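You operate a simulated robot arm through the tools that you are given. There is no shell and no other tool.

The job below is to be done with a simulated robot arm. You get a single attempt, and the scene is never put back.

Task
Put things in order on the top of the card bench. At the end: the clear yellow powder jar stands where the white blue banded roll stood; the yellow strip bundle is on the small blue board; the white blue banded roll is on the white lot box (marked "BOIL 5"); the small grey weight stands where the yellow strip bundle stood; whatever was shut is shut again. Leave all else as you found it, and nothing knocked over. Set down upright: blue banded roll.

The check looks at the end state, three seconds after you hand in, the way a careful person would. Anything else that was tipped, shoved, dropped, spilled or broken makes it a failure.

Robot
A 7-joint arm with a two-finger gripper, fixed in place. Base frame: the origin is at the foot of the arm, x ahead of it, y to its left, z up; the work surface is at about z = 780. Units: mm, rad, N and s.
With the tool pointing down near the work surface it reaches from about 340 to 720 mm from the base axis. Its first joint turns from -1.152 to 1.152 rad. Payload 2.45 kg.
Tool frame: the origin (TCP) lies between the finger pads and is the grasp point; the fingertips stand 26 mm ahead of it; z points along the fingers, y is the line along which they close. The gripper opens to 96 mm. The gripper's body begins 69 mm behind the TCP.
Orientation is told as [roll, pitch, yaw] about the base's x, y, z axes, in that order, counted from this pose: with the fingers straight down and closing along the base's y, the tool's x points along the base's -x, its y along +y and its z along -z.

Tools
- The arm moves only by the tool jog_arm. Its argument "commands" is text: rows parted by semicolons, each of 7 numbers parted by spaces: the closure, from 0 (fully open) to 1 (shut), then the shift along the tool's x, y, z in units of 20 mm (1.0 is 20 mm), then the turn, a rotation vector about the tool's x, y, z in units of 6 degrees (1.0 is 6 degrees). In form: jaw x y z wx wy wz; .... A call has 1 to 20 rows; each row shifts and turns the commanded pose from where the row before left it, along the tool's axes as they then stand. A call with a number of a shift or a turn outside -1 to 1 is refused whole. Rows are played at 5 a second. More than 50 mm and 0.15 rad between two rows, or a gripper value outside its range, and nothing of the call is played. Where a pose cannot be reached the arm comes as near as it can. A force on the tool above 40 N (or 10 N above the force at the start of the call, whichever is more), or a blocked arm, ends the call early, and 0.2 s more pass. The fingers move at their own pace and stop on an object; they squeeze with about 43 N. The grip force told is the motor's: it shows also when the fingers shut on nothing. Time passes only in rows, and 0.2 s behind the last, so rows that do not move let the fingers close. It gives the time, the measured TCP pose, the force on the tool (base axes), the opening and the grip force at its end, in the units of the frame above (readings bear some noise), with the torque about the TCP (base axes, N m) and any sound that the robot's microphone picked up.
- Cameras (640 x 400 px; columns grow to the right, rows downward): "scene" is fixed at [154.2, -386.8, 1415.6]; the picture's right is [0.86, -0.52, 0.00], its down [-0.33, -0.55, -0.76] and it looks along [0.39, 0.65, -0.65] (base axes); focal length 312 px, centre (320, 200). "wrist" rides on the gripper at [82, 3, -98] in the tool frame; the picture's right is [-0.04, 1.00, 0.00], its down [-0.73, -0.03, -0.68] and it looks along [-0.68, -0.03, 0.73] (tool axes); focal length 256 px, centre (320, 200). There is no depth. A picture from a camera that has moved, and an enlarged one, comes with that camera's place and axes in the base frame and with its lens.
- camera(camera): a new picture of that camera. The clock stands still meanwhile.
- close_up(camera, box): a new picture of the part [left, top, right, bottom] of that camera's present view, enlarged. The clock stands still meanwhile.
- close_job(): hands the job in; it is judged then, once.

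Places have to be worked out from the pictures, the camera data and where the tool is seen. Open the gripper and draw the arm clear of the work before you hand the job in, unless the task says otherwise.

The tools are called after "Call:" as a command line: name --argument value ..., lists and objects as JSON in quotes. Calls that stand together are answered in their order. jog_arm: Moves the arm, as the interface text tells. Its arguments: {"type":"object","properties":{"commands":{"type":"string"}},"required":["commands"]} The other tools are called the same way: camera (camera) takes a picture; close_up (camera, box) takes an enlarged picture of a part of a camera's view; close_job () hands the job in.

At the start:

```text
clock: 0.0
tcp_pos: [371.7, 68.4, 1091.6]
tool_rot: [-0.001, 0.0, 0.001]
wrist_force: [0.0, 0.2, 0.4]
moment: [-0.01, 0.03, -0.01]
gripper_width: 96.1
grip_force: 0.1
```

scene: 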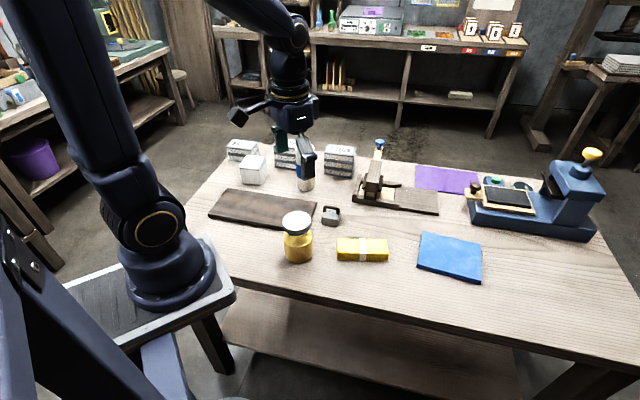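
wrist: 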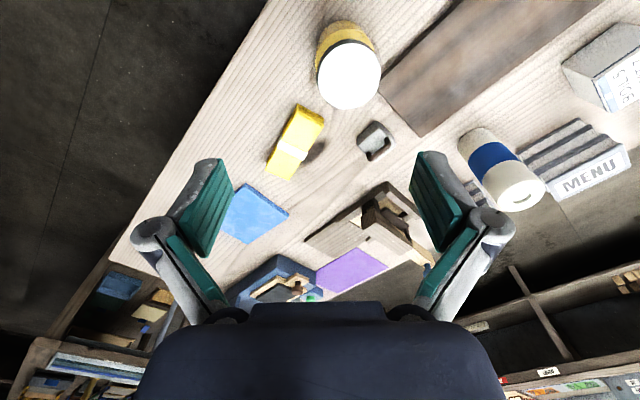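

I start by looking closer at the bench from both cameras to locate the objects.

Call:
close_up --camera "scene" --box '[200, 120, 400, 280]'

Call:
close_up --camera "scene" --box '[340, 120, 640, 300]'

Call:
close_up --camera "wrist" --box '[220, 0, 640, 260]'

```text
2.50 times, centred on (300, 200) of scene
camera zoom: at [154.2, -386.8, 1415.6], right [0.86, -0.52, 0.0], down [-0.33, -0.55, -0.76], along [0.39, 0.65, -0.65], focal length 780 px, centre (370, 200)
```

zoom: 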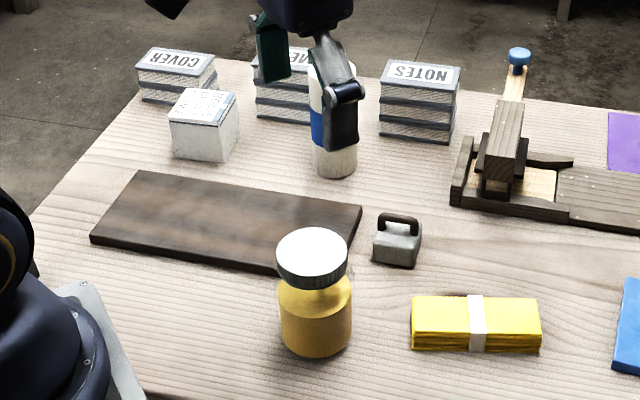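

```text
2.13 times, centred on (490, 210) of scene
camera zoom: at [154.2, -386.8, 1415.6], right [0.86, -0.52, 0.0], down [-0.33, -0.55, -0.76], along [0.39, 0.65, -0.65], focal length 666 px, centre (-43, 179)
```

zoom: 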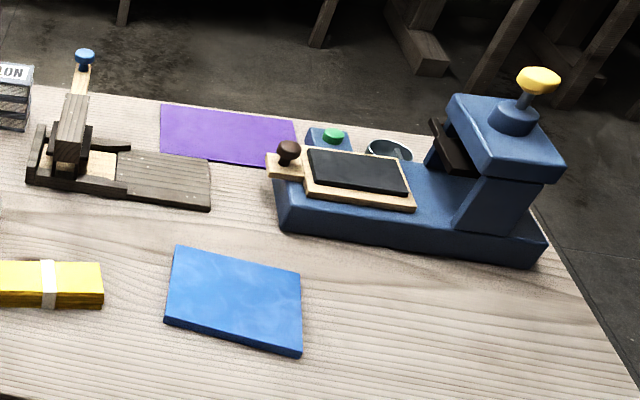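

```text
1.52 times, centred on (430, 130) of wrist
camera zoom: at [289.7, 71.9, 1189.7], right [0.04, 1.0, 0.0], down [0.73, -0.03, 0.68], along [0.68, -0.03, -0.73], focal length 390 px, centre (152, 307)
```

zoom: 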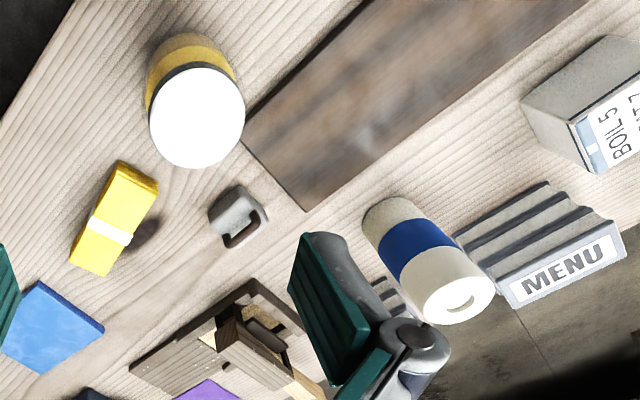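

The roll seems to stand near (535, 340), about 136 mm tall, with the BOIL 5 box near it. I slide the arm at its present height to the left to view that corner from the wrist camera.

Call:
jog_arm --commands "0 0 1 0 0 0 0;0 0 1 0 0 0 0;0 0 1 0 0 0 0;0 0 1 0 0 0 0;0 0 1 0 0 0 0;0 0 1 0 0 0 0;0 0 1 0 0 0 0;0 0 1 0 0 0 0;0 0 1 0 0 0 0;0 0 1 0 0 0 0;0 0 1 0 0 0 0;0 0 1 0 0 0 0;0 0 1 0 0 0 0;0 0 0 0 0 0 0"

Call:
camera --camera "wrist"

Call:
camera --camera "scene"

```text
clock: 3.0
tcp_pos: [371.4, 327.1, 1091.2]
tool_rot: [-0.001, 0.001, -0.002]
wrist_force: [-0.1, -0.2, 0.4]
moment: [0.01, 0.0, 0.01]
gripper_width: 96.1
grip_force: 0.1
```

```text
taken
camera wrist: at [290.1, 331.4, 1188.9], right [0.04, 1.0, 0.0], down [0.73, -0.03, 0.68], along [0.68, -0.03, -0.73], focal length 256 px, centre (320, 200)
```

wrist: 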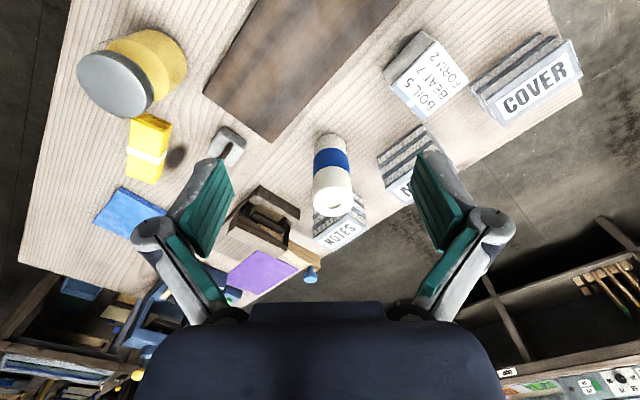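

```text
taken
```

scene: 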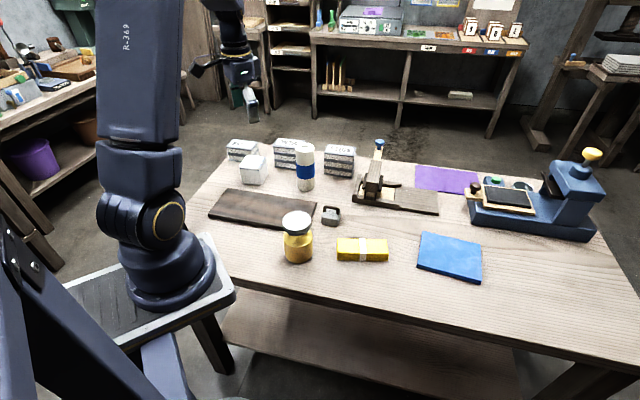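

Now nothing hides the roll in either view, so I take enlargements to measure it and the box.

Call:
close_up --camera "scene" --box '[220, 125, 370, 215]'

Call:
close_up --camera "wrist" --box '[280, 20, 480, 230]'

Call:
close_up --camera "wrist" --box '[60, 0, 300, 200]'

Call:
close_up --camera "scene" --box '[270, 195, 410, 275]'

Call:
close_up --camera "scene" --box '[330, 210, 500, 300]'

```text
4.27 times, centred on (295, 170) of scene
camera zoom: at [154.2, -386.8, 1415.6], right [0.86, -0.52, 0.0], down [-0.33, -0.55, -0.76], along [0.39, 0.65, -0.65], focal length 1331 px, centre (427, 328)
```

zoom: 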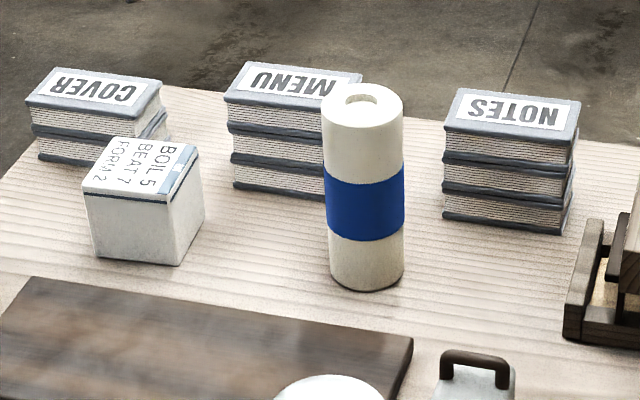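

```text
1.90 times, centred on (380, 125) of wrist
camera zoom: at [290.1, 331.4, 1188.9], right [0.04, 1.0, 0.0], down [0.73, -0.03, 0.68], along [0.68, -0.03, -0.73], focal length 488 px, centre (206, 343)
```

zoom: 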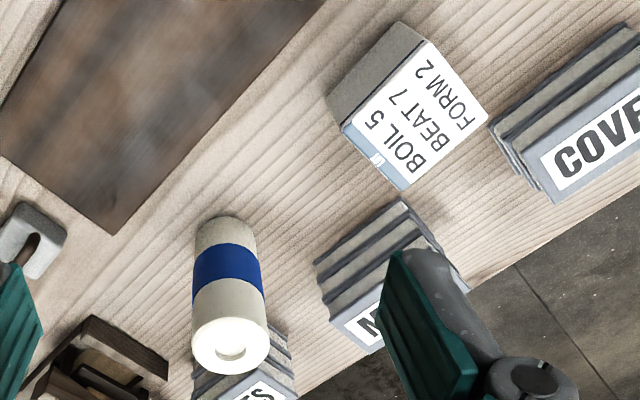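

```text
2.00 times, centred on (180, 100) of wrist
camera zoom: at [290.1, 331.4, 1188.9], right [0.04, 1.0, 0.0], down [0.73, -0.03, 0.68], along [0.68, -0.03, -0.73], focal length 512 px, centre (600, 400)
```

zoom: 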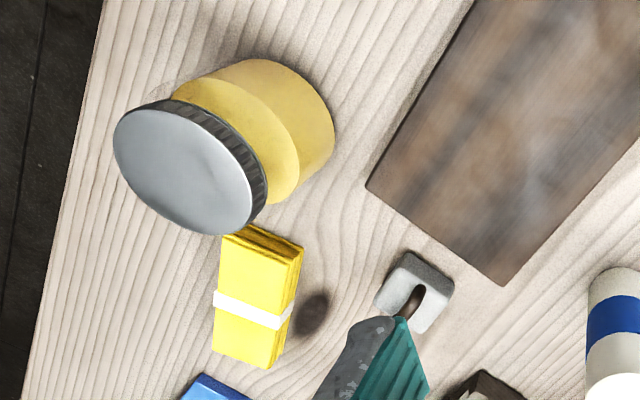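

```text
4.57 times, centred on (340, 235) of scene
camera zoom: at [154.2, -386.8, 1415.6], right [0.86, -0.52, 0.0], down [-0.33, -0.55, -0.76], along [0.39, 0.65, -0.65], focal length 1426 px, centre (229, 40)
```

zoom: 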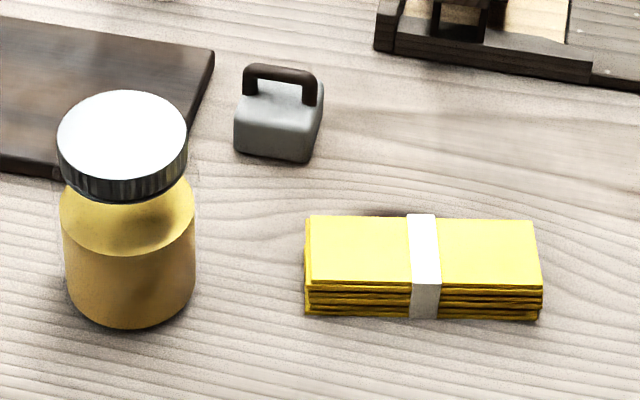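

```text
3.76 times, centred on (415, 255) of scene
camera zoom: at [154.2, -386.8, 1415.6], right [0.86, -0.52, 0.0], down [-0.33, -0.55, -0.76], along [0.39, 0.65, -0.65], focal length 1175 px, centre (-38, -7)
```

zoom: 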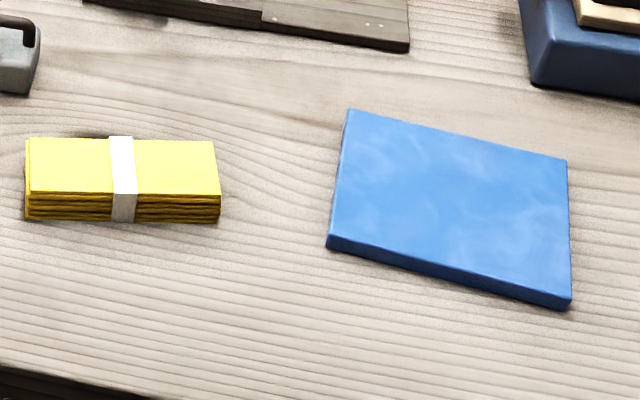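

Both views put the roll at about (535, 335), top near z = 926, and the lot box at about (408, 462), with its top near z = 844. I move above the roll at a safe height and check alignment.

Call:
jog_arm --commands "0 -1 0 0 0 0 0;0 -1 0 0 0 0 0;0 -1 0 0 0 0 0;0 -1 0 0 0 0 0;0 -1 0 0 0 0 0;0 -1 0.4 0 0 0 0;0 -1 0 0 0 0 0;0 -1 0 0 0 0 0;0 0 0 1 0 0 0;0 0 0 1 0 0 0;0 0 0 1 0 0 0;0 0 0 1 0 0 0;0 0 0 1 0 0 0;0 0 0 0 0 0 0"

Call:
camera --camera "wrist"

Call:
close_up --camera "scene" --box '[220, 90, 400, 215]'

```text
clock: 6.0
tcp_pos: [530.1, 336.6, 993.3]
tool_rot: [0.0, 0.0, 0.001]
wrist_force: [0.0, 0.6, -0.2]
moment: [0.03, 0.01, -0.02]
gripper_width: 96.2
grip_force: 0.0
```

```text
taken
camera wrist: at [448.9, 340.4, 1090.6], right [0.04, 1.0, 0.0], down [0.73, -0.03, 0.68], along [0.68, -0.03, -0.73], focal length 256 px, centre (320, 200)
```

wrist: 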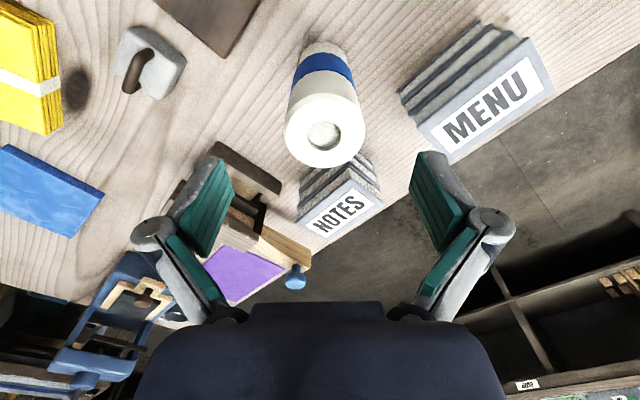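

```text
3.20 times, centred on (310, 152) of scene
camera zoom: at [154.2, -386.8, 1415.6], right [0.86, -0.52, 0.0], down [-0.33, -0.55, -0.76], along [0.39, 0.65, -0.65], focal length 998 px, centre (352, 352)
```

zoom: 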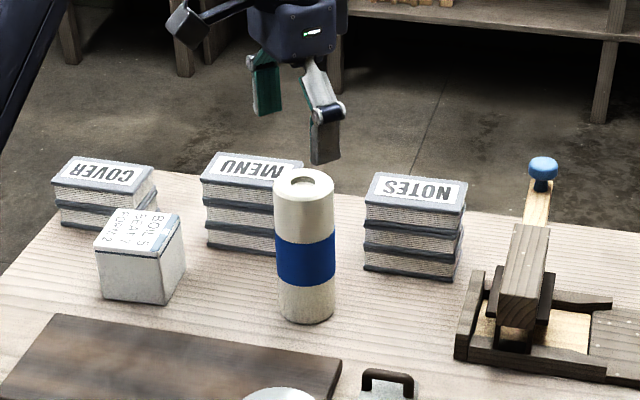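

The wrist view puts the roll's axis at about (537.5, 339). I correct by +7.5 in x and +2.5 in y, then descend so that the pads sit about 20 mm under its top.

Call:
jog_arm --commands "0 -0.38 0.12 0 0 0 0;0 0 0 1 0 0 0;0 0 0 1 0 0 0;0 0 0 1 0 0 0;0 0 0 1 0 0 0;0 0 0 0.45 0 0 0;0 0 0 0 0 0 0;0 0 0 0 0 0 0"

Call:
camera --camera "wrist"

Call:
close_up --camera "scene" --box '[220, 90, 400, 215]'

```text
clock: 7.8
tcp_pos: [538.0, 338.1, 904.4]
tool_rot: [0.0, 0.001, 0.0]
wrist_force: [0.8, 0.6, 0.3]
moment: [0.0, 0.01, 0.01]
gripper_width: 95.9
grip_force: 0.0
```

```text
taken
camera wrist: at [457.4, 342.4, 1001.5], right [0.04, 1.0, 0.0], down [0.73, -0.03, 0.68], along [0.68, -0.03, -0.73], focal length 256 px, centre (320, 200)
```

wrist: 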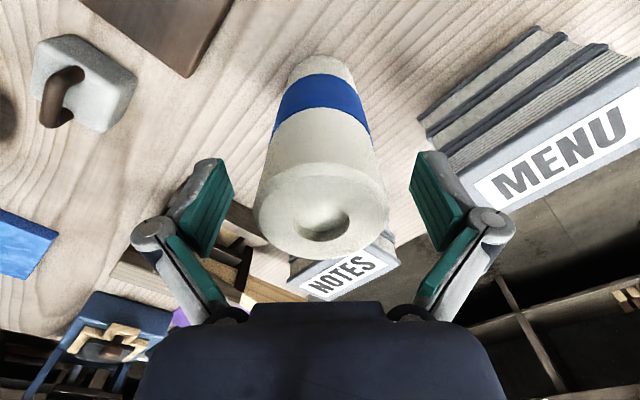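

```text
3.20 times, centred on (310, 152) of scene
camera zoom: at [154.2, -386.8, 1415.6], right [0.86, -0.52, 0.0], down [-0.33, -0.55, -0.76], along [0.39, 0.65, -0.65], focal length 998 px, centre (352, 352)
```

zoom: 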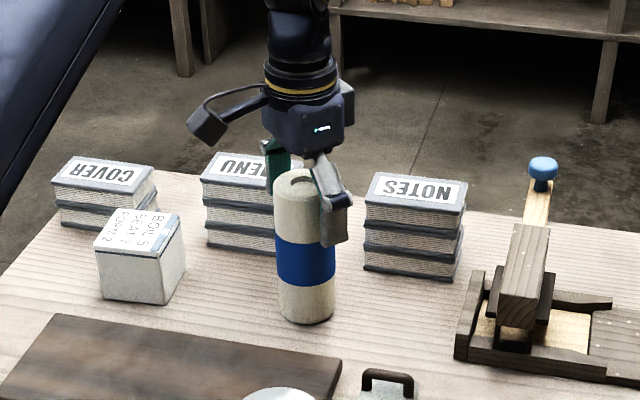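

The roll is centred between the fingers. I close gently and read the opening.

Call:
jog_arm --commands "0.2 0 0 0 0 0 0;0.35 0 0 0 0 0 0;0.42 0 0 0 0 0 0;0.5 0 0 0 0 0 0;0.5 0 0 0 0 0 0;0.5 0 0 0 0 0 0"

```text
clock: 9.2
tcp_pos: [539.5, 339.0, 904.1]
tool_rot: [0.001, 0.0, -0.001]
wrist_force: [-0.7, 0.3, 2.3]
moment: [-0.07, 0.05, -0.04]
gripper_width: 56.6
grip_force: 43.3
```

Gripped at 56.6 mm wide. I lift straight up 140 mm and check that the roll hangs upright.

Call:
jog_arm --commands "0.6 0 0 -0.3 0 0 0;0.6 0 0 -0.7 0 0 0;0.6 0 0 -1 0 0 0;0.6 0 0 -1 0 0 0;0.6 0 0 -1 0 0 0;0.6 0 0 -1 0 0 0;0.6 0 0 -1 0 0 0;0.6 0 0 -1 0 0 0;0.6 0 0 0 0 0 0"

Call:
close_up --camera "scene" --box '[220, 60, 400, 215]'

Call:
camera --camera "wrist"

```text
clock: 11.2
tcp_pos: [540.6, 337.5, 1043.3]
tool_rot: [0.0, 0.002, 0.0]
wrist_force: [-0.3, -0.8, -0.4]
moment: [0.0, -0.01, 0.02]
gripper_width: 56.8
grip_force: 42.4
```

```text
2.58 times, centred on (310, 138) of scene
camera zoom: at [154.2, -386.8, 1415.6], right [0.86, -0.52, 0.0], down [-0.33, -0.55, -0.76], along [0.39, 0.65, -0.65], focal length 805 px, centre (346, 361)
```

zoom: 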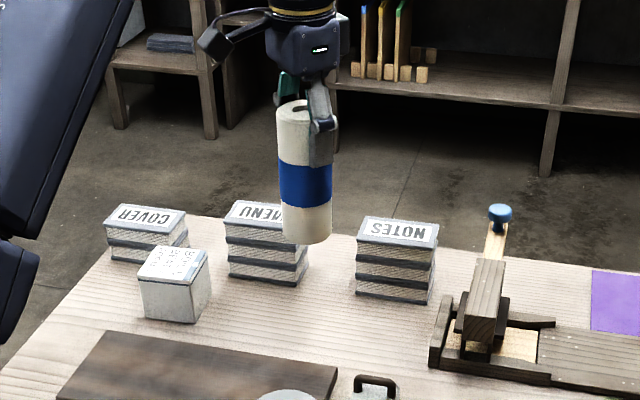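

```text
taken
camera wrist: at [457.8, 341.4, 1141.6], right [0.04, 1.0, 0.0], down [0.73, -0.03, 0.68], along [0.68, -0.03, -0.73], focal length 256 px, centre (320, 200)
```

wrist: 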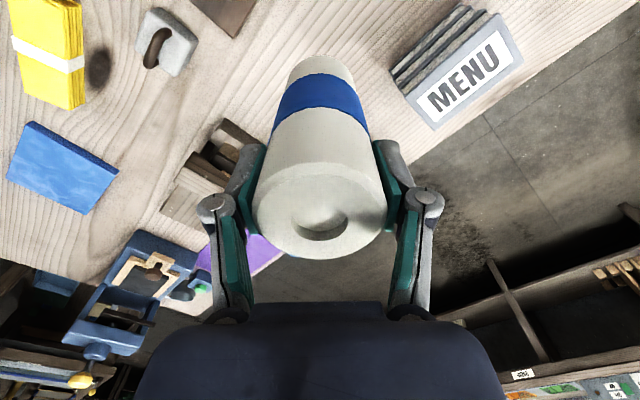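

The roll hangs upright. I carry it at this height to a spot beside the lot box, from where the wrist camera sees the box past the roll.

Call:
jog_arm --commands "0.6 1 0 0 0 0 0;0.6 1 0 0 0 0 0;0.6 1 0.5 0 0 0 0;0.6 1 0.5 0 0 0 0;0.6 1 0 0 0 0 0;0.6 1 0 0 0 0 0;0.6 1 0 0 0 0 0;0.6 0.5 0 0 0 0 0;0.6 0 0 0 0 0 0"

Call:
camera --camera "wrist"

Call:
close_up --camera "wrist" --box '[340, 20, 540, 145]'

```text
clock: 13.2
tcp_pos: [388.0, 360.2, 1042.5]
tool_rot: [0.0, 0.0, -0.002]
wrist_force: [-0.5, -1.0, -1.7]
moment: [0.02, 0.01, -0.01]
gripper_width: 56.7
grip_force: 43.2
```

```text
taken
camera wrist: at [306.9, 363.1, 1140.3], right [0.04, 1.0, 0.0], down [0.73, -0.03, 0.68], along [0.68, -0.03, -0.73], focal length 256 px, centre (320, 200)
```

wrist: 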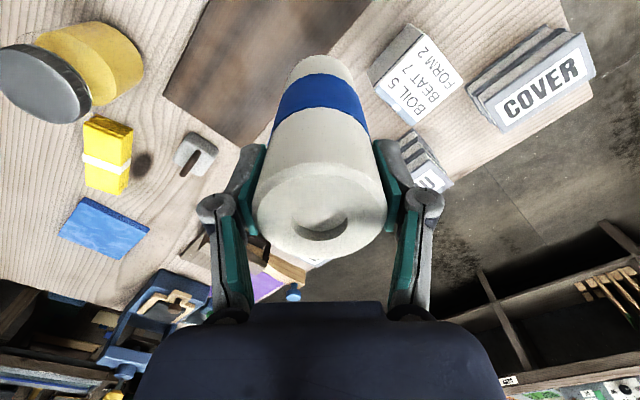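

```text
3.20 times, centred on (440, 82) of wrist
camera zoom: at [306.9, 363.1, 1140.3], right [0.04, 1.0, 0.0], down [0.73, -0.03, 0.68], along [0.68, -0.03, -0.73], focal length 819 px, centre (-64, 576)
```

zoom: 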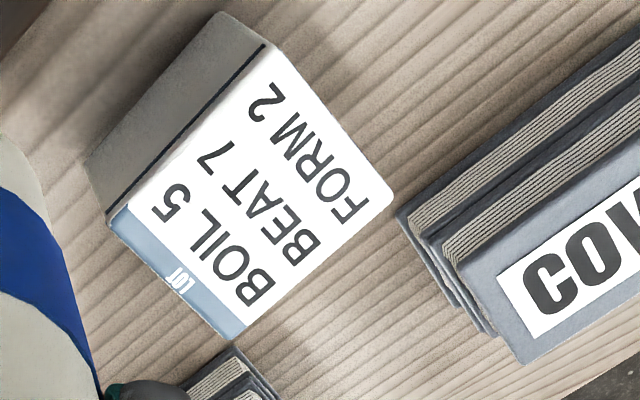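

The box top's centre comes out near (411, 468). I move the roll over it and lower to about 15 mm above it, then look.

Call:
jog_arm --commands "0.6 0 1 0 0 0 0;0.6 0 1 0 0 0 0;0.6 -0.5 1 0 0 0 0;0.6 -0.65 1 0 0 0 0;0.6 0 1 0 0 0 0;0.6 0 0.4 0 0 0 0;0.6 0 0 0 0 0 0;0.6 0 0 1 0 0 0;0.6 0 0 1 0 0 0;0.6 0 0 1 0 0 0;0.6 0 0 0 0 0 0;0.6 0 0 0 0 0 0"

Call:
camera --camera "wrist"

Call:
close_up --camera "scene" --box '[190, 80, 350, 200]'

```text
clock: 15.8
tcp_pos: [410.1, 467.8, 982.1]
tool_rot: [0.0, 0.0, -0.001]
wrist_force: [0.5, 0.9, -0.5]
moment: [0.0, 0.03, 0.0]
gripper_width: 56.7
grip_force: 43.6
```

```text
taken
camera wrist: at [329.9, 471.4, 1079.6], right [0.04, 1.0, 0.0], down [0.73, -0.03, 0.68], along [0.68, -0.03, -0.73], focal length 256 px, centre (320, 200)
```

wrist: 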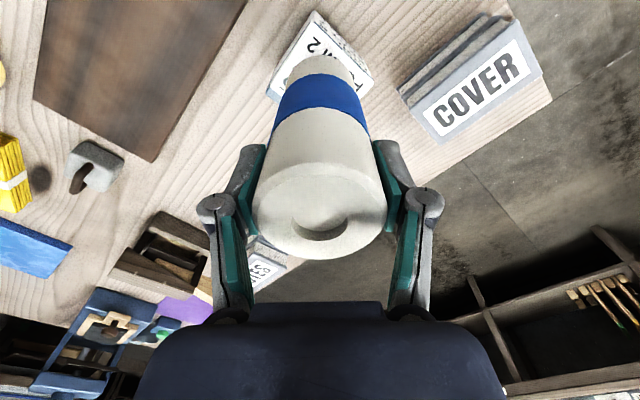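

```text
3.33 times, centred on (270, 140) of scene
camera zoom: at [154.2, -386.8, 1415.6], right [0.86, -0.52, 0.0], down [-0.33, -0.55, -0.76], along [0.39, 0.65, -0.65], focal length 1040 px, centre (487, 400)
```

zoom: 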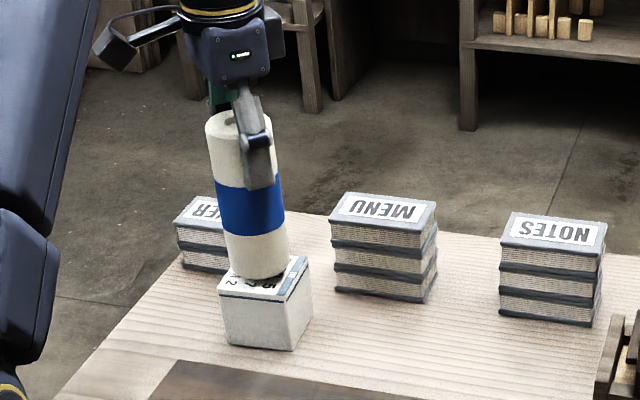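

Both views suggest a 3 mm correction in x and −1.5 mm in y. I apply it and lower in small steps until contact.

Call:
jog_arm --commands "0.6 -0.15 -0.07 0 0 0 0;0.6 0 0 0.25 0 0 0;0.6 0 0 0.15 0 0 0;0.6 0 0 0.1 0 0 0;0.6 0 0 0 0 0 0"

Call:
close_up --camera "scene" --box '[190, 80, 350, 200]'

```text
clock: 17.0
tcp_pos: [413.9, 465.2, 973.9]
tool_rot: [0.001, 0.0, 0.001]
wrist_force: [-3.2, -4.0, 12.9]
moment: [-0.6, 0.32, -0.05]
gripper_width: 56.7
grip_force: 43.1
```

```text
3.33 times, centred on (270, 140) of scene
camera zoom: at [154.0, -387.1, 1415.6], right [0.86, -0.52, 0.0], down [-0.33, -0.55, -0.76], along [0.39, 0.65, -0.65], focal length 1040 px, centre (487, 400)
```

zoom: 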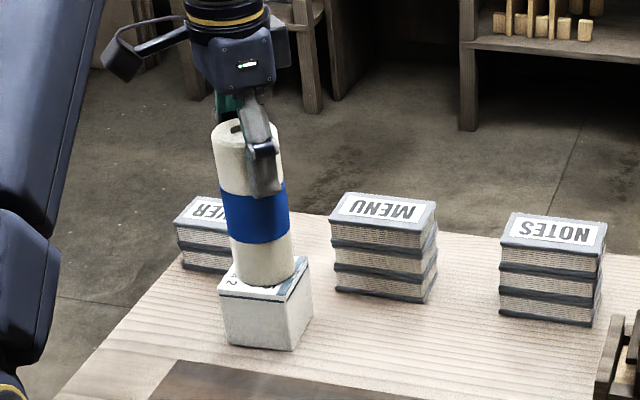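

Contact is felt (13 N up) with the roll centred on the box. I relieve the pressure a little, open the jaws, and look before withdrawing.

Call:
jog_arm --commands "0.6 0 0 -0.07 0 0 0;0.6 0 0 0 0 0 0"

```text
clock: 17.6
tcp_pos: [415.4, 465.3, 974.1]
tool_rot: [0.0, -0.001, 0.0]
wrist_force: [1.5, 2.4, 3.3]
moment: [0.11, -0.19, 0.02]
gripper_width: 56.5
grip_force: 43.1
```

Call:
jog_arm --commands "0.35 0 0 0 0 0 0;0.2 0 0 0 0 0 0;0 0 0 0 0 0 0;0 0 0 0 0 0 0;0 0 0 -0.5 0 0 0;0 0 0 -1 0 0 0;0 0 0 -1 0 0 0;0 0 0 -1 0 0 0;0 0 0 -1 0 0 0;0 0 0 0 0 0 0"

Call:
camera --camera "wrist"

Call:
close_up --camera "scene" --box '[190, 80, 350, 200]'

```text
clock: 19.8
tcp_pos: [413.1, 466.2, 1064.6]
tool_rot: [0.0, 0.0, 0.001]
wrist_force: [0.1, 0.0, -0.8]
moment: [0.0, 0.0, -0.06]
gripper_width: 96.0
grip_force: 0.1
```

```text
taken
camera wrist: at [332.1, 469.0, 1162.1], right [0.04, 1.0, 0.0], down [0.73, -0.03, 0.68], along [0.68, -0.03, -0.73], focal length 256 px, centre (320, 200)
```

wrist: 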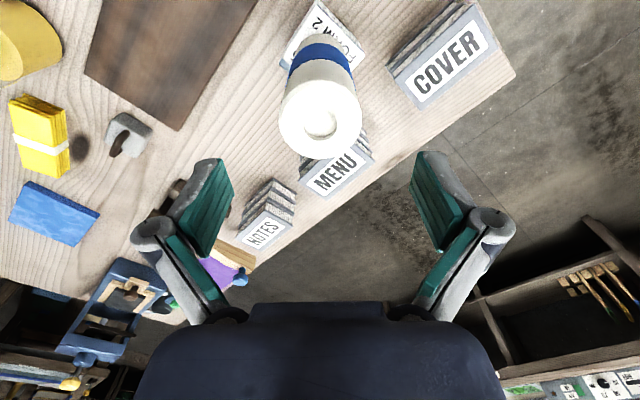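

```text
3.33 times, centred on (270, 140) of scene
camera zoom: at [154.2, -386.8, 1415.6], right [0.86, -0.52, 0.0], down [-0.33, -0.55, -0.76], along [0.39, 0.65, -0.65], focal length 1040 px, centre (487, 400)
```

zoom: 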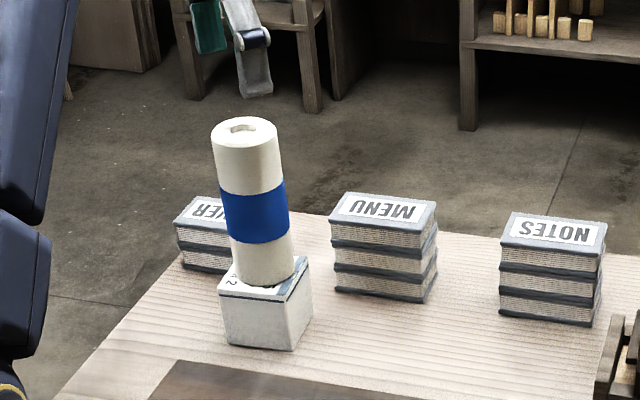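

The roll stands upright and centred on the box. Next I travel at this height over to the jar, estimated near (381, 100), and look down at it.

Call:
jog_arm --commands "0 0 -1 0 0 0 0;0 0 -1 0 0 0 0;0 0 -1 0 0 0 0;0 0 -1 0 0 0 0;0 0 -1 0 0 0 0;0 0 -1 0 0 0 0;0 0 -1 0 0 0 0;0 0 -1 0 0 0 0;0 0.5 -1 0 0 0 0;0 0.5 -1 0 0 0 0;0 0.5 -1 0 0 0 0;0 0 -1 0 0 0 0;0 0 -1 0 0 0 0;0 0 -1 0 0 0 0;0 0 -1 0 0 0 0;0 0 -1 0 0 0 0;0 0 -1 0 0 0 0;0 0 -1 0 0 0 0;0 0 -0.25 0 0 0 0;0 0 0 0 0 0 0"

Call:
camera --camera "wrist"

Call:
camera --camera "scene"

```text
clock: 24.0
tcp_pos: [385.5, 99.3, 1063.7]
tool_rot: [0.001, -0.001, -0.002]
wrist_force: [0.4, -0.4, 0.7]
moment: [-0.01, -0.01, 0.03]
gripper_width: 96.0
grip_force: 0.1
```

```text
taken
camera wrist: at [303.5, 103.2, 1162.0], right [0.04, 1.0, 0.0], down [0.73, -0.03, 0.68], along [0.68, -0.03, -0.73], focal length 256 px, centre (320, 200)
```

wrist: 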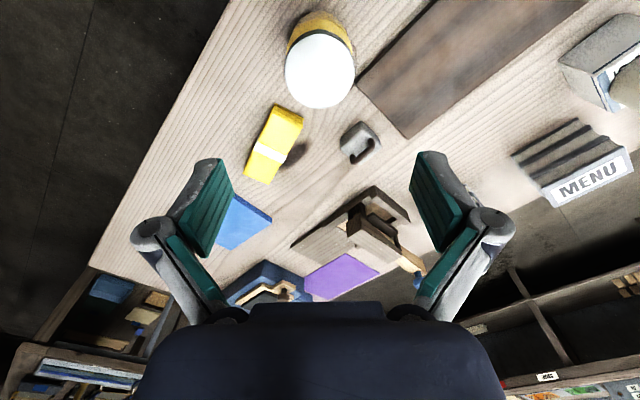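

```text
taken
```

scene: 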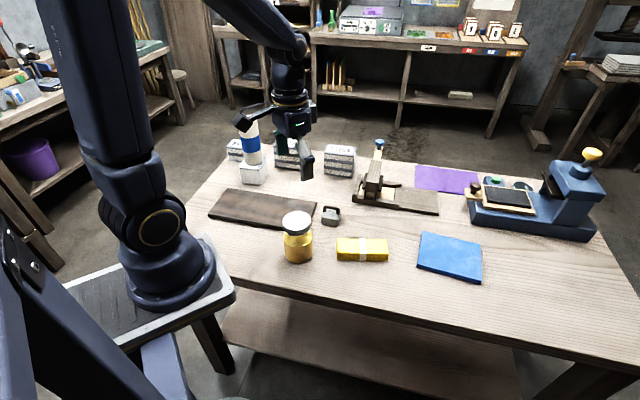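

The jar's lid centre comes out at about (380.5, 99.5). I shift −5 mm in x and descend to just above it, then check.

Call:
jog_arm --commands "0 0.24 0 0 0 0 0;0 0 0 1 0 0 0;0 0 0 1 0 0 0;0 0 0 1 0 0 0;0 0 0 1 0 0 0;0 0 0 1 0 0 0;0 0 0 1 0 0 0;0 0 0 0.5 0 0 0;0 0 0 0 0 0 0;0 0 0 0 0 0 0"

Call:
camera --camera "wrist"

Call:
close_up --camera "scene" --box '[230, 170, 390, 280]'

```text
clock: 26.2
tcp_pos: [380.1, 101.0, 934.2]
tool_rot: [-0.001, -0.001, 0.0]
wrist_force: [-0.3, 0.5, 0.1]
moment: [-0.02, -0.03, -0.04]
gripper_width: 95.9
grip_force: 0.0
```

```text
taken
camera wrist: at [298.3, 104.3, 1032.5], right [0.04, 1.0, 0.0], down [0.73, -0.03, 0.68], along [0.68, -0.03, -0.73], focal length 256 px, centre (320, 200)
```

wrist: 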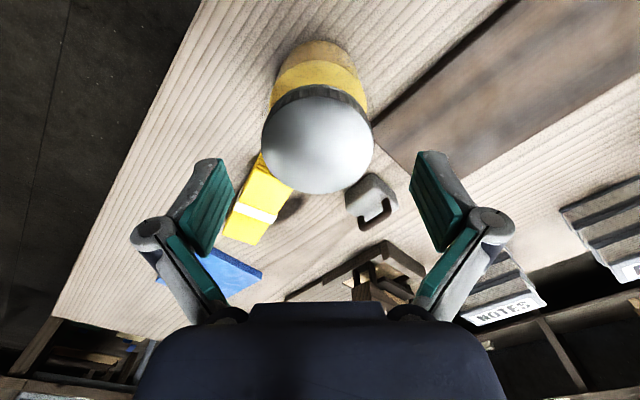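

```text
3.64 times, centred on (310, 225) of scene
camera zoom: at [154.2, -386.8, 1415.6], right [0.86, -0.52, 0.0], down [-0.33, -0.55, -0.76], along [0.39, 0.65, -0.65], focal length 1135 px, centre (356, 109)
```

zoom: 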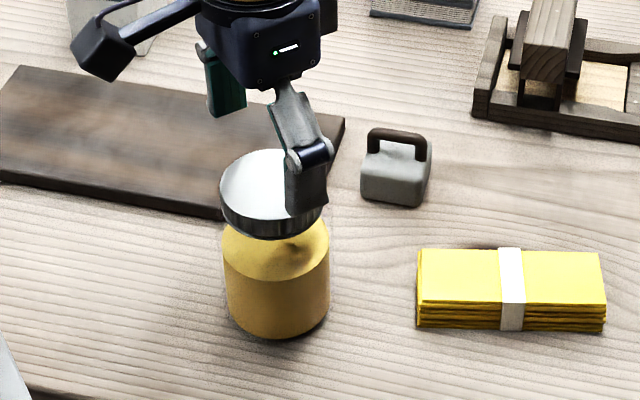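

The jar lies centred to within 2 mm. I nudge y by −1.6 mm and descend so the pads straddle the jar's body under the lid (TCP z ≈ 838).

Call:
jog_arm --commands "0 -0.05 -0.08 0 0 0 0;0 0 0 1 0 0 0;0 0 0 1 0 0 0;0 0 0 1 0 0 0;0 0 0 1 0 0 0;0 0 0 0.7 0 0 0;0 0 0 0 0 0 0;0 0 0 0 0 0 0"

Call:
camera --camera "wrist"

Call:
close_up --camera "scene" --box '[230, 170, 390, 280]'

```text
clock: 27.6
tcp_pos: [381.7, 99.9, 843.6]
tool_rot: [-0.001, -0.002, 0.001]
wrist_force: [-3.7, -1.0, 12.5]
moment: [0.05, -0.25, -0.01]
gripper_width: 96.2
grip_force: 0.0
stopped in row 7: the force on the tool passed its limit at 59 N (the readings are from after the stop); the commanded pose is now the measured one
```

```text
taken
camera wrist: at [298.6, 102.6, 941.5], right [0.04, 1.0, 0.0], down [0.73, -0.03, 0.68], along [0.68, -0.03, -0.73], focal length 256 px, centre (320, 200)
```

wrist: 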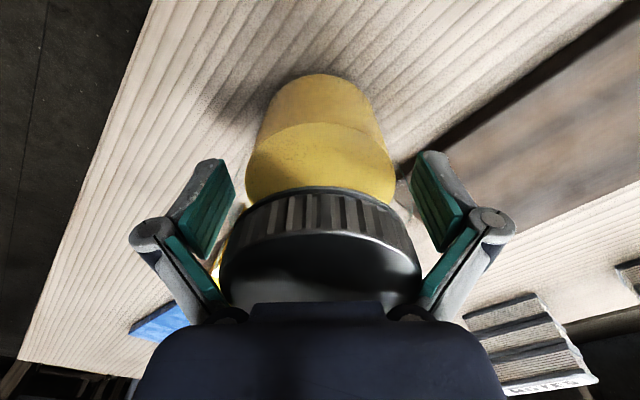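

```text
3.64 times, centred on (310, 225) of scene
camera zoom: at [154.0, -386.9, 1415.6], right [0.86, -0.52, 0.0], down [-0.33, -0.55, -0.76], along [0.39, 0.65, -0.65], focal length 1135 px, centre (356, 109)
```

zoom: 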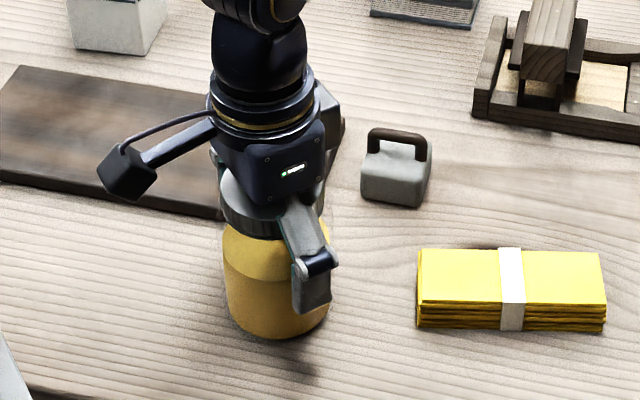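

The gripper's palm touched the jar's lid (it is taller than I judged); the jar still stands straight. I back off 6 mm and check the force is gone.

Call:
jog_arm --commands "0 0 0 -0.3 0 0 0;0 0 0 0 0 0 0"

Call:
close_up --camera "wrist" --box '[180, 50, 480, 330]'

Call:
close_up --camera "scene" --box '[260, 180, 340, 280]'

```text
clock: 28.2
tcp_pos: [380.8, 98.9, 849.6]
tool_rot: [0.001, -0.001, 0.002]
wrist_force: [-0.7, -1.1, -0.3]
moment: [0.0, -0.01, -0.01]
gripper_width: 96.3
grip_force: 0.2
```

```text
1.43 times, centred on (330, 190) of wrist
camera zoom: at [298.9, 103.0, 947.1], right [0.04, 1.0, 0.0], down [0.73, -0.03, 0.68], along [0.68, -0.03, -0.73], focal length 366 px, centre (306, 214)
```

zoom: 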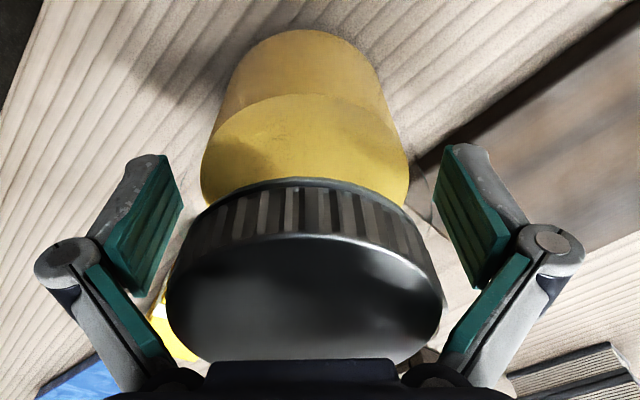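

```text
4.00 times, centred on (300, 230) of scene
camera zoom: at [154.2, -386.8, 1415.6], right [0.86, -0.52, 0.0], down [-0.33, -0.55, -0.76], along [0.39, 0.65, -0.65], focal length 1248 px, centre (400, 80)
```

zoom: 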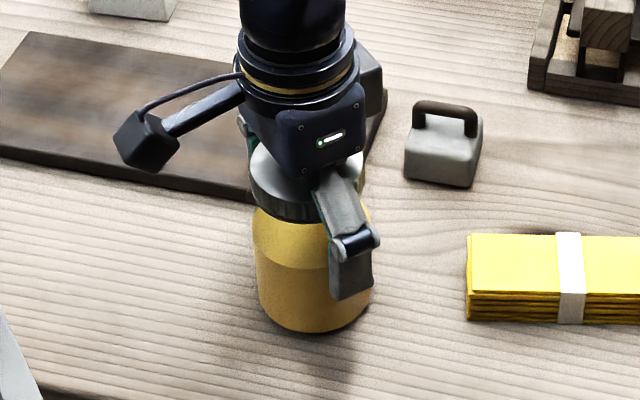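

Force is gone and the jar is centred between the fingers. I close gently on the body.

Call:
jog_arm --commands "0.1 0 0 0 0 0 0;0.18 0 0 0 0 0 0;0.24 0 0 0 0 0 0;0.3 0 0 0 0 0 0;0.35 0 0 0 0 0 0;0.35 0 0 0 0 0 0"

Call:
camera --camera "wrist"

Call:
close_up --camera "scene" --box '[260, 180, 340, 280]'

```text
clock: 29.8
tcp_pos: [381.4, 98.7, 850.1]
tool_rot: [0.0, -0.003, -0.002]
wrist_force: [-2.8, -4.2, 24.4]
moment: [0.15, 0.04, 0.11]
gripper_width: 80.0
grip_force: 43.3
stopped in row 6: the force on the tool passed its limit at 43 N (the readings are from after the stop); the commanded pose is now the measured one
```

```text
taken
camera wrist: at [299.0, 102.7, 948.1], right [0.04, 1.0, 0.0], down [0.73, -0.03, 0.68], along [0.68, -0.03, -0.73], focal length 256 px, centre (320, 200)
```

wrist: 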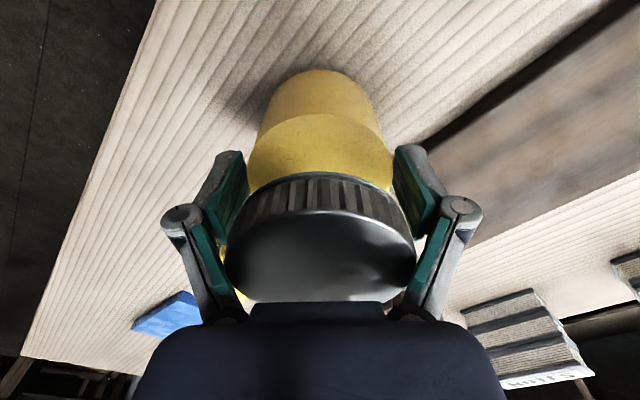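

```text
4.00 times, centred on (300, 230) of scene
camera zoom: at [153.9, -386.9, 1415.6], right [0.86, -0.52, 0.0], down [-0.33, -0.55, -0.76], along [0.39, 0.65, -0.65], focal length 1248 px, centre (400, 80)
```

zoom: 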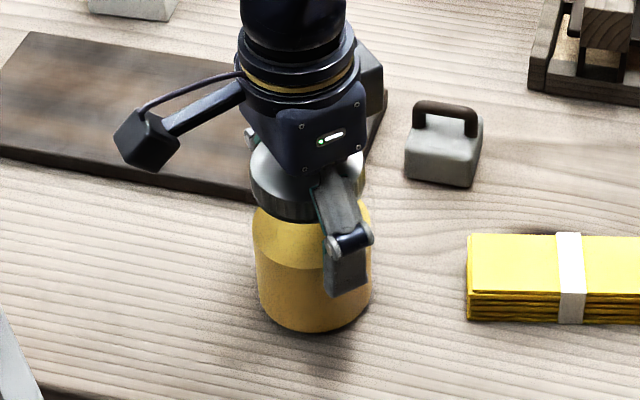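

The sloping finger links wedged on the lid's rim (opening 80 mm, jar about 75). The geometry says the lid top is at about z = 898, so raising the TCP by 8 mm clears it; I open, rise, and close again.

Call:
jog_arm --commands "0.1 0 0 0 0 0 0;0 0 0 0 0 0 0;0 0 0 0 0 0 0;0 0 0 -0.4 0 0 0;0 0 0 0 0 0 0"

Call:
close_up --camera "wrist" --box '[180, 50, 480, 330]'

Call:
close_up --camera "scene" --box '[260, 180, 340, 280]'

```text
clock: 31.0
tcp_pos: [379.4, 99.2, 857.9]
tool_rot: [0.0, -0.004, 0.001]
wrist_force: [0.4, 0.1, -0.9]
moment: [0.0, -0.01, 0.03]
gripper_width: 96.2
grip_force: 0.0
```

```text
1.43 times, centred on (330, 190) of wrist
camera zoom: at [298.6, 103.2, 955.2], right [0.04, 1.0, 0.0], down [0.73, -0.03, 0.68], along [0.68, -0.03, -0.73], focal length 366 px, centre (306, 214)
```

zoom: 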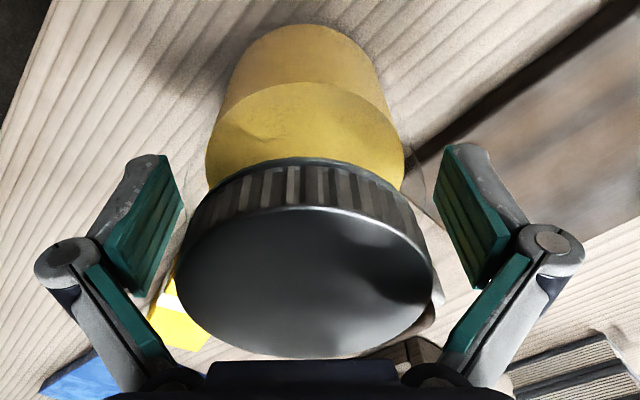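

```text
4.00 times, centred on (300, 230) of scene
camera zoom: at [154.2, -386.8, 1415.6], right [0.86, -0.52, 0.0], down [-0.33, -0.55, -0.76], along [0.39, 0.65, -0.65], focal length 1248 px, centre (400, 80)
```

zoom: 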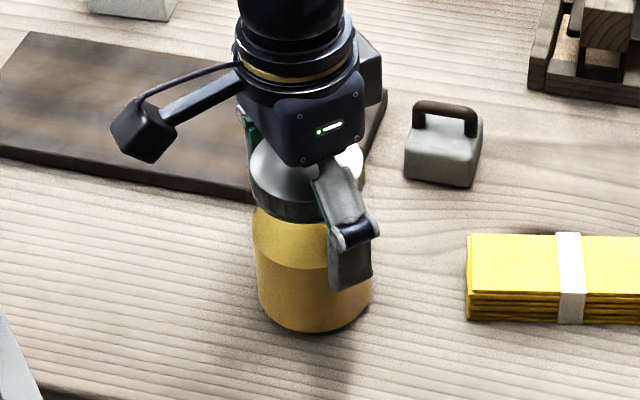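

The jar is undisturbed and force is nil. I close step by step, watching the opening and vertical force.

Call:
jog_arm --commands "0.08 0 0 0 0 0 0;0.14 0 0 0 0 0 0;0.19 0 0 0 0 0 0;0.23 0 0 0 0 0 0;0.27 0 0 0 0 0 0;0.27 0 0 0 0 0 0"

Call:
close_up --camera "wrist" --box '[180, 50, 480, 330]'

```text
clock: 32.4
tcp_pos: [381.1, 100.6, 857.9]
tool_rot: [0.0, -0.004, 0.002]
wrist_force: [-1.2, -4.0, 11.1]
moment: [-0.27, 0.18, 0.01]
gripper_width: 79.0
grip_force: 43.1
```

```text
1.43 times, centred on (330, 190) of wrist
camera zoom: at [298.6, 103.0, 955.3], right [0.04, 1.0, 0.0], down [0.73, -0.03, 0.68], along [0.68, -0.03, -0.73], focal length 366 px, centre (306, 214)
```

zoom: 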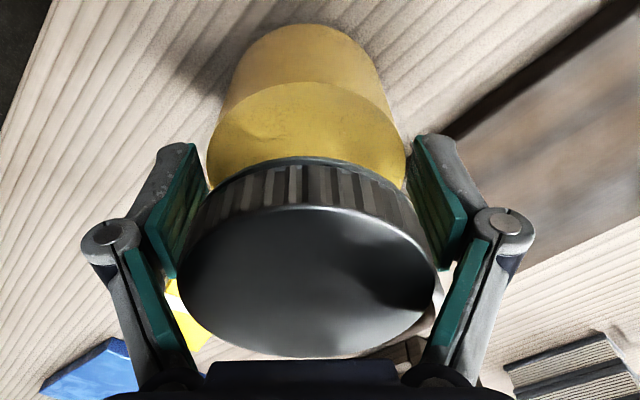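

Now the pads sit on the jar's body (79 mm) and the links clear the lid. I lift a few millimetres as a test.

Call:
jog_arm --commands "0.35 0 0 0 0 0 0;0.35 0 0 -0.2 0 0 0;0.35 0 0 -0.2 0 0 0;0.35 0 0 -0.2 0 0 0;0.35 0 0 -0.4 0 0 0;0.35 0 0 0 0 0 0"

Call:
close_up --camera "wrist" --box '[180, 50, 480, 330]'

Call:
close_up --camera "scene" --box '[260, 180, 340, 280]'

```text
clock: 33.8
tcp_pos: [380.4, 99.5, 878.6]
tool_rot: [0.001, -0.003, 0.0]
wrist_force: [0.0, 0.5, 2.6]
moment: [-0.17, -0.06, -0.02]
gripper_width: 78.7
grip_force: 23.1
```

```text
1.43 times, centred on (330, 190) of wrist
camera zoom: at [299.5, 103.3, 976.1], right [0.04, 1.0, 0.0], down [0.73, -0.03, 0.68], along [0.68, -0.03, -0.73], focal length 366 px, centre (306, 214)
```

zoom: 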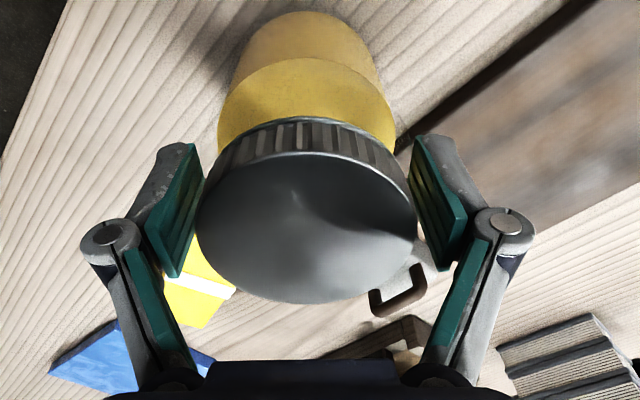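

```text
4.00 times, centred on (300, 230) of scene
camera zoom: at [154.2, -386.8, 1415.6], right [0.86, -0.52, 0.0], down [-0.33, -0.55, -0.76], along [0.39, 0.65, -0.65], focal length 1248 px, centre (400, 80)
```

zoom: 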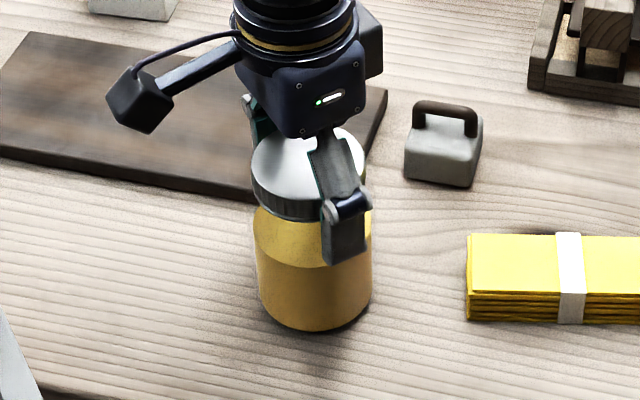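

The jar stayed on the table – the pads slid up. I wait a moment to see whether the fingers are still moving.

Call:
jog_arm --commands "0.35 0 0 0 0 0 0"

Call:
close_up --camera "wrist" --box '[200, 50, 440, 250]'

Call:
close_up --camera "scene" --box '[275, 195, 325, 270]'

```text
clock: 34.2
tcp_pos: [379.9, 99.1, 878.3]
tool_rot: [0.001, -0.002, 0.001]
wrist_force: [-1.2, -0.3, 8.4]
moment: [-0.26, 0.1, -0.03]
gripper_width: 78.3
grip_force: 42.9
```

```text
2.00 times, centred on (320, 150) of wrist
camera zoom: at [299.4, 103.3, 976.1], right [0.04, 1.0, 0.0], down [0.73, -0.03, 0.68], along [0.68, -0.03, -0.73], focal length 512 px, centre (320, 300)
```

zoom: 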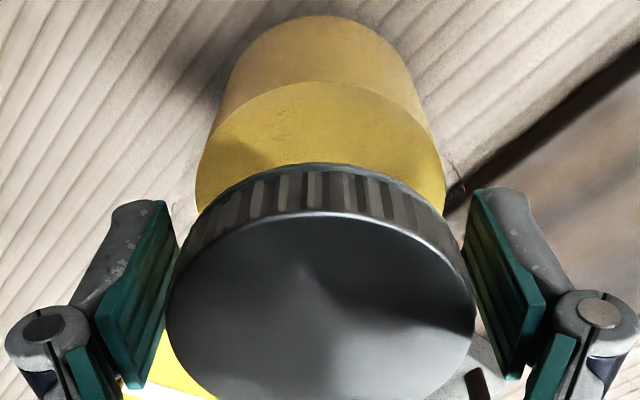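

```text
5.33 times, centred on (300, 232) of scene
camera zoom: at [154.1, -386.8, 1415.6], right [0.86, -0.52, 0.0], down [-0.33, -0.55, -0.76], along [0.39, 0.65, -0.65], focal length 1664 px, centre (427, 27)
```

zoom: 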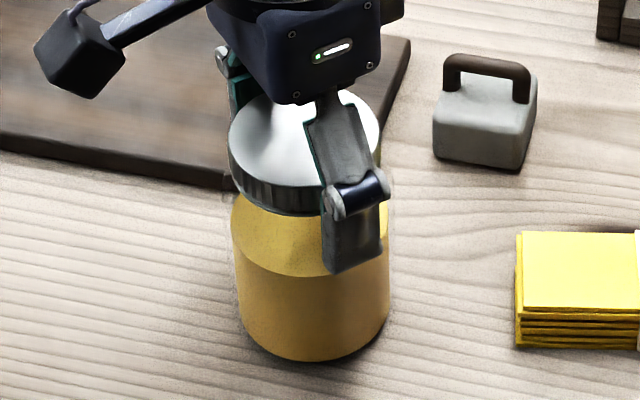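

The jar is clear glass, about 78.5 mm wide, so the pads are on the glass wall. I make a tiny lift test and read the load.

Call:
jog_arm --commands "0.6 0 0 0 0 0 0;0.6 0 0 0 0 0 0;0.6 0 0 -0.15 0 0 0"

Call:
close_up --camera "scene" --box '[275, 195, 325, 270]'

```text
clock: 35.0
tcp_pos: [380.0, 99.6, 879.7]
tool_rot: [0.0, -0.004, 0.0]
wrist_force: [-1.0, -0.3, -3.5]
moment: [-0.02, -0.01, 0.02]
gripper_width: 78.6
grip_force: 43.2
```

```text
5.33 times, centred on (300, 232) of scene
camera zoom: at [154.3, -386.8, 1415.6], right [0.86, -0.52, 0.0], down [-0.33, -0.55, -0.76], along [0.39, 0.65, -0.65], focal length 1664 px, centre (427, 27)
```

zoom: 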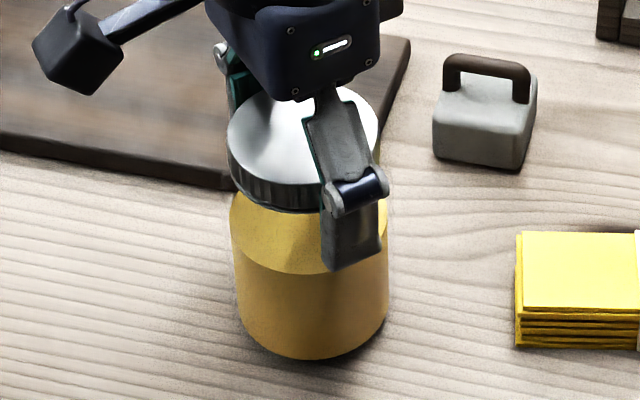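

The load goes to −3.5 N and the jar appears to have risen with the tool. I lift a little more, slowly.

Call:
jog_arm --commands "0.8 0 0 -0.1 0 0 0;0.8 0 0 -0.15 0 0 0;0.8 0 0 -0.2 0 0 0;0.8 0 0 -0.25 0 0 0;0.8 0 0 0 0 0 0"

Call:
close_up --camera "scene" --box '[275, 195, 325, 270]'

Call:
close_up --camera "wrist" --box '[180, 50, 480, 330]'

```text
clock: 36.2
tcp_pos: [380.1, 99.2, 894.0]
tool_rot: [-0.001, -0.003, 0.0]
wrist_force: [-0.1, -0.2, -4.0]
moment: [0.02, 0.0, 0.01]
gripper_width: 78.3
grip_force: 43.0
```

```text
5.33 times, centred on (300, 232) of scene
camera zoom: at [154.3, -386.8, 1415.6], right [0.86, -0.52, 0.0], down [-0.33, -0.55, -0.76], along [0.39, 0.65, -0.65], focal length 1664 px, centre (427, 27)
```

zoom: 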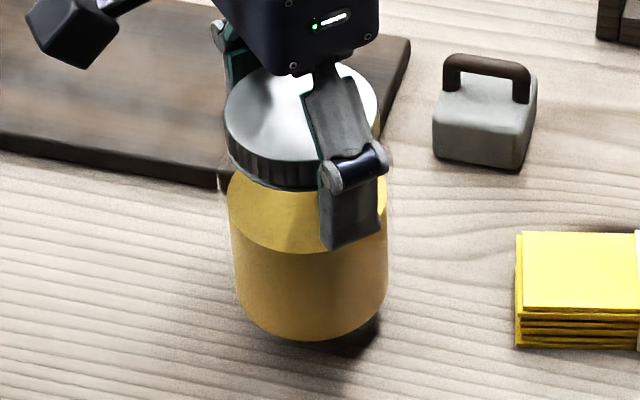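

```text
1.43 times, centred on (330, 190) of wrist
camera zoom: at [298.8, 102.9, 992.5], right [0.04, 1.0, 0.0], down [0.73, -0.03, 0.68], along [0.68, -0.03, -0.73], focal length 366 px, centre (306, 214)
```

zoom: 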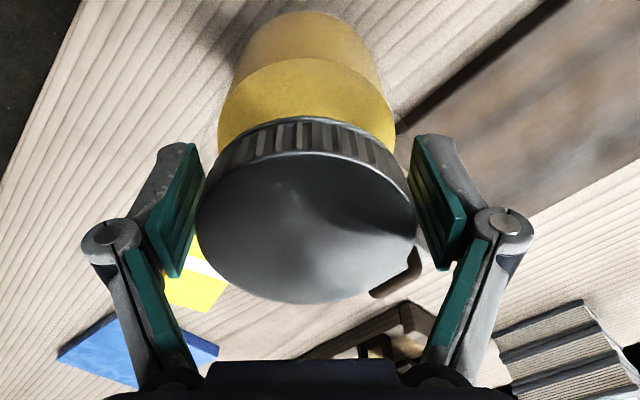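

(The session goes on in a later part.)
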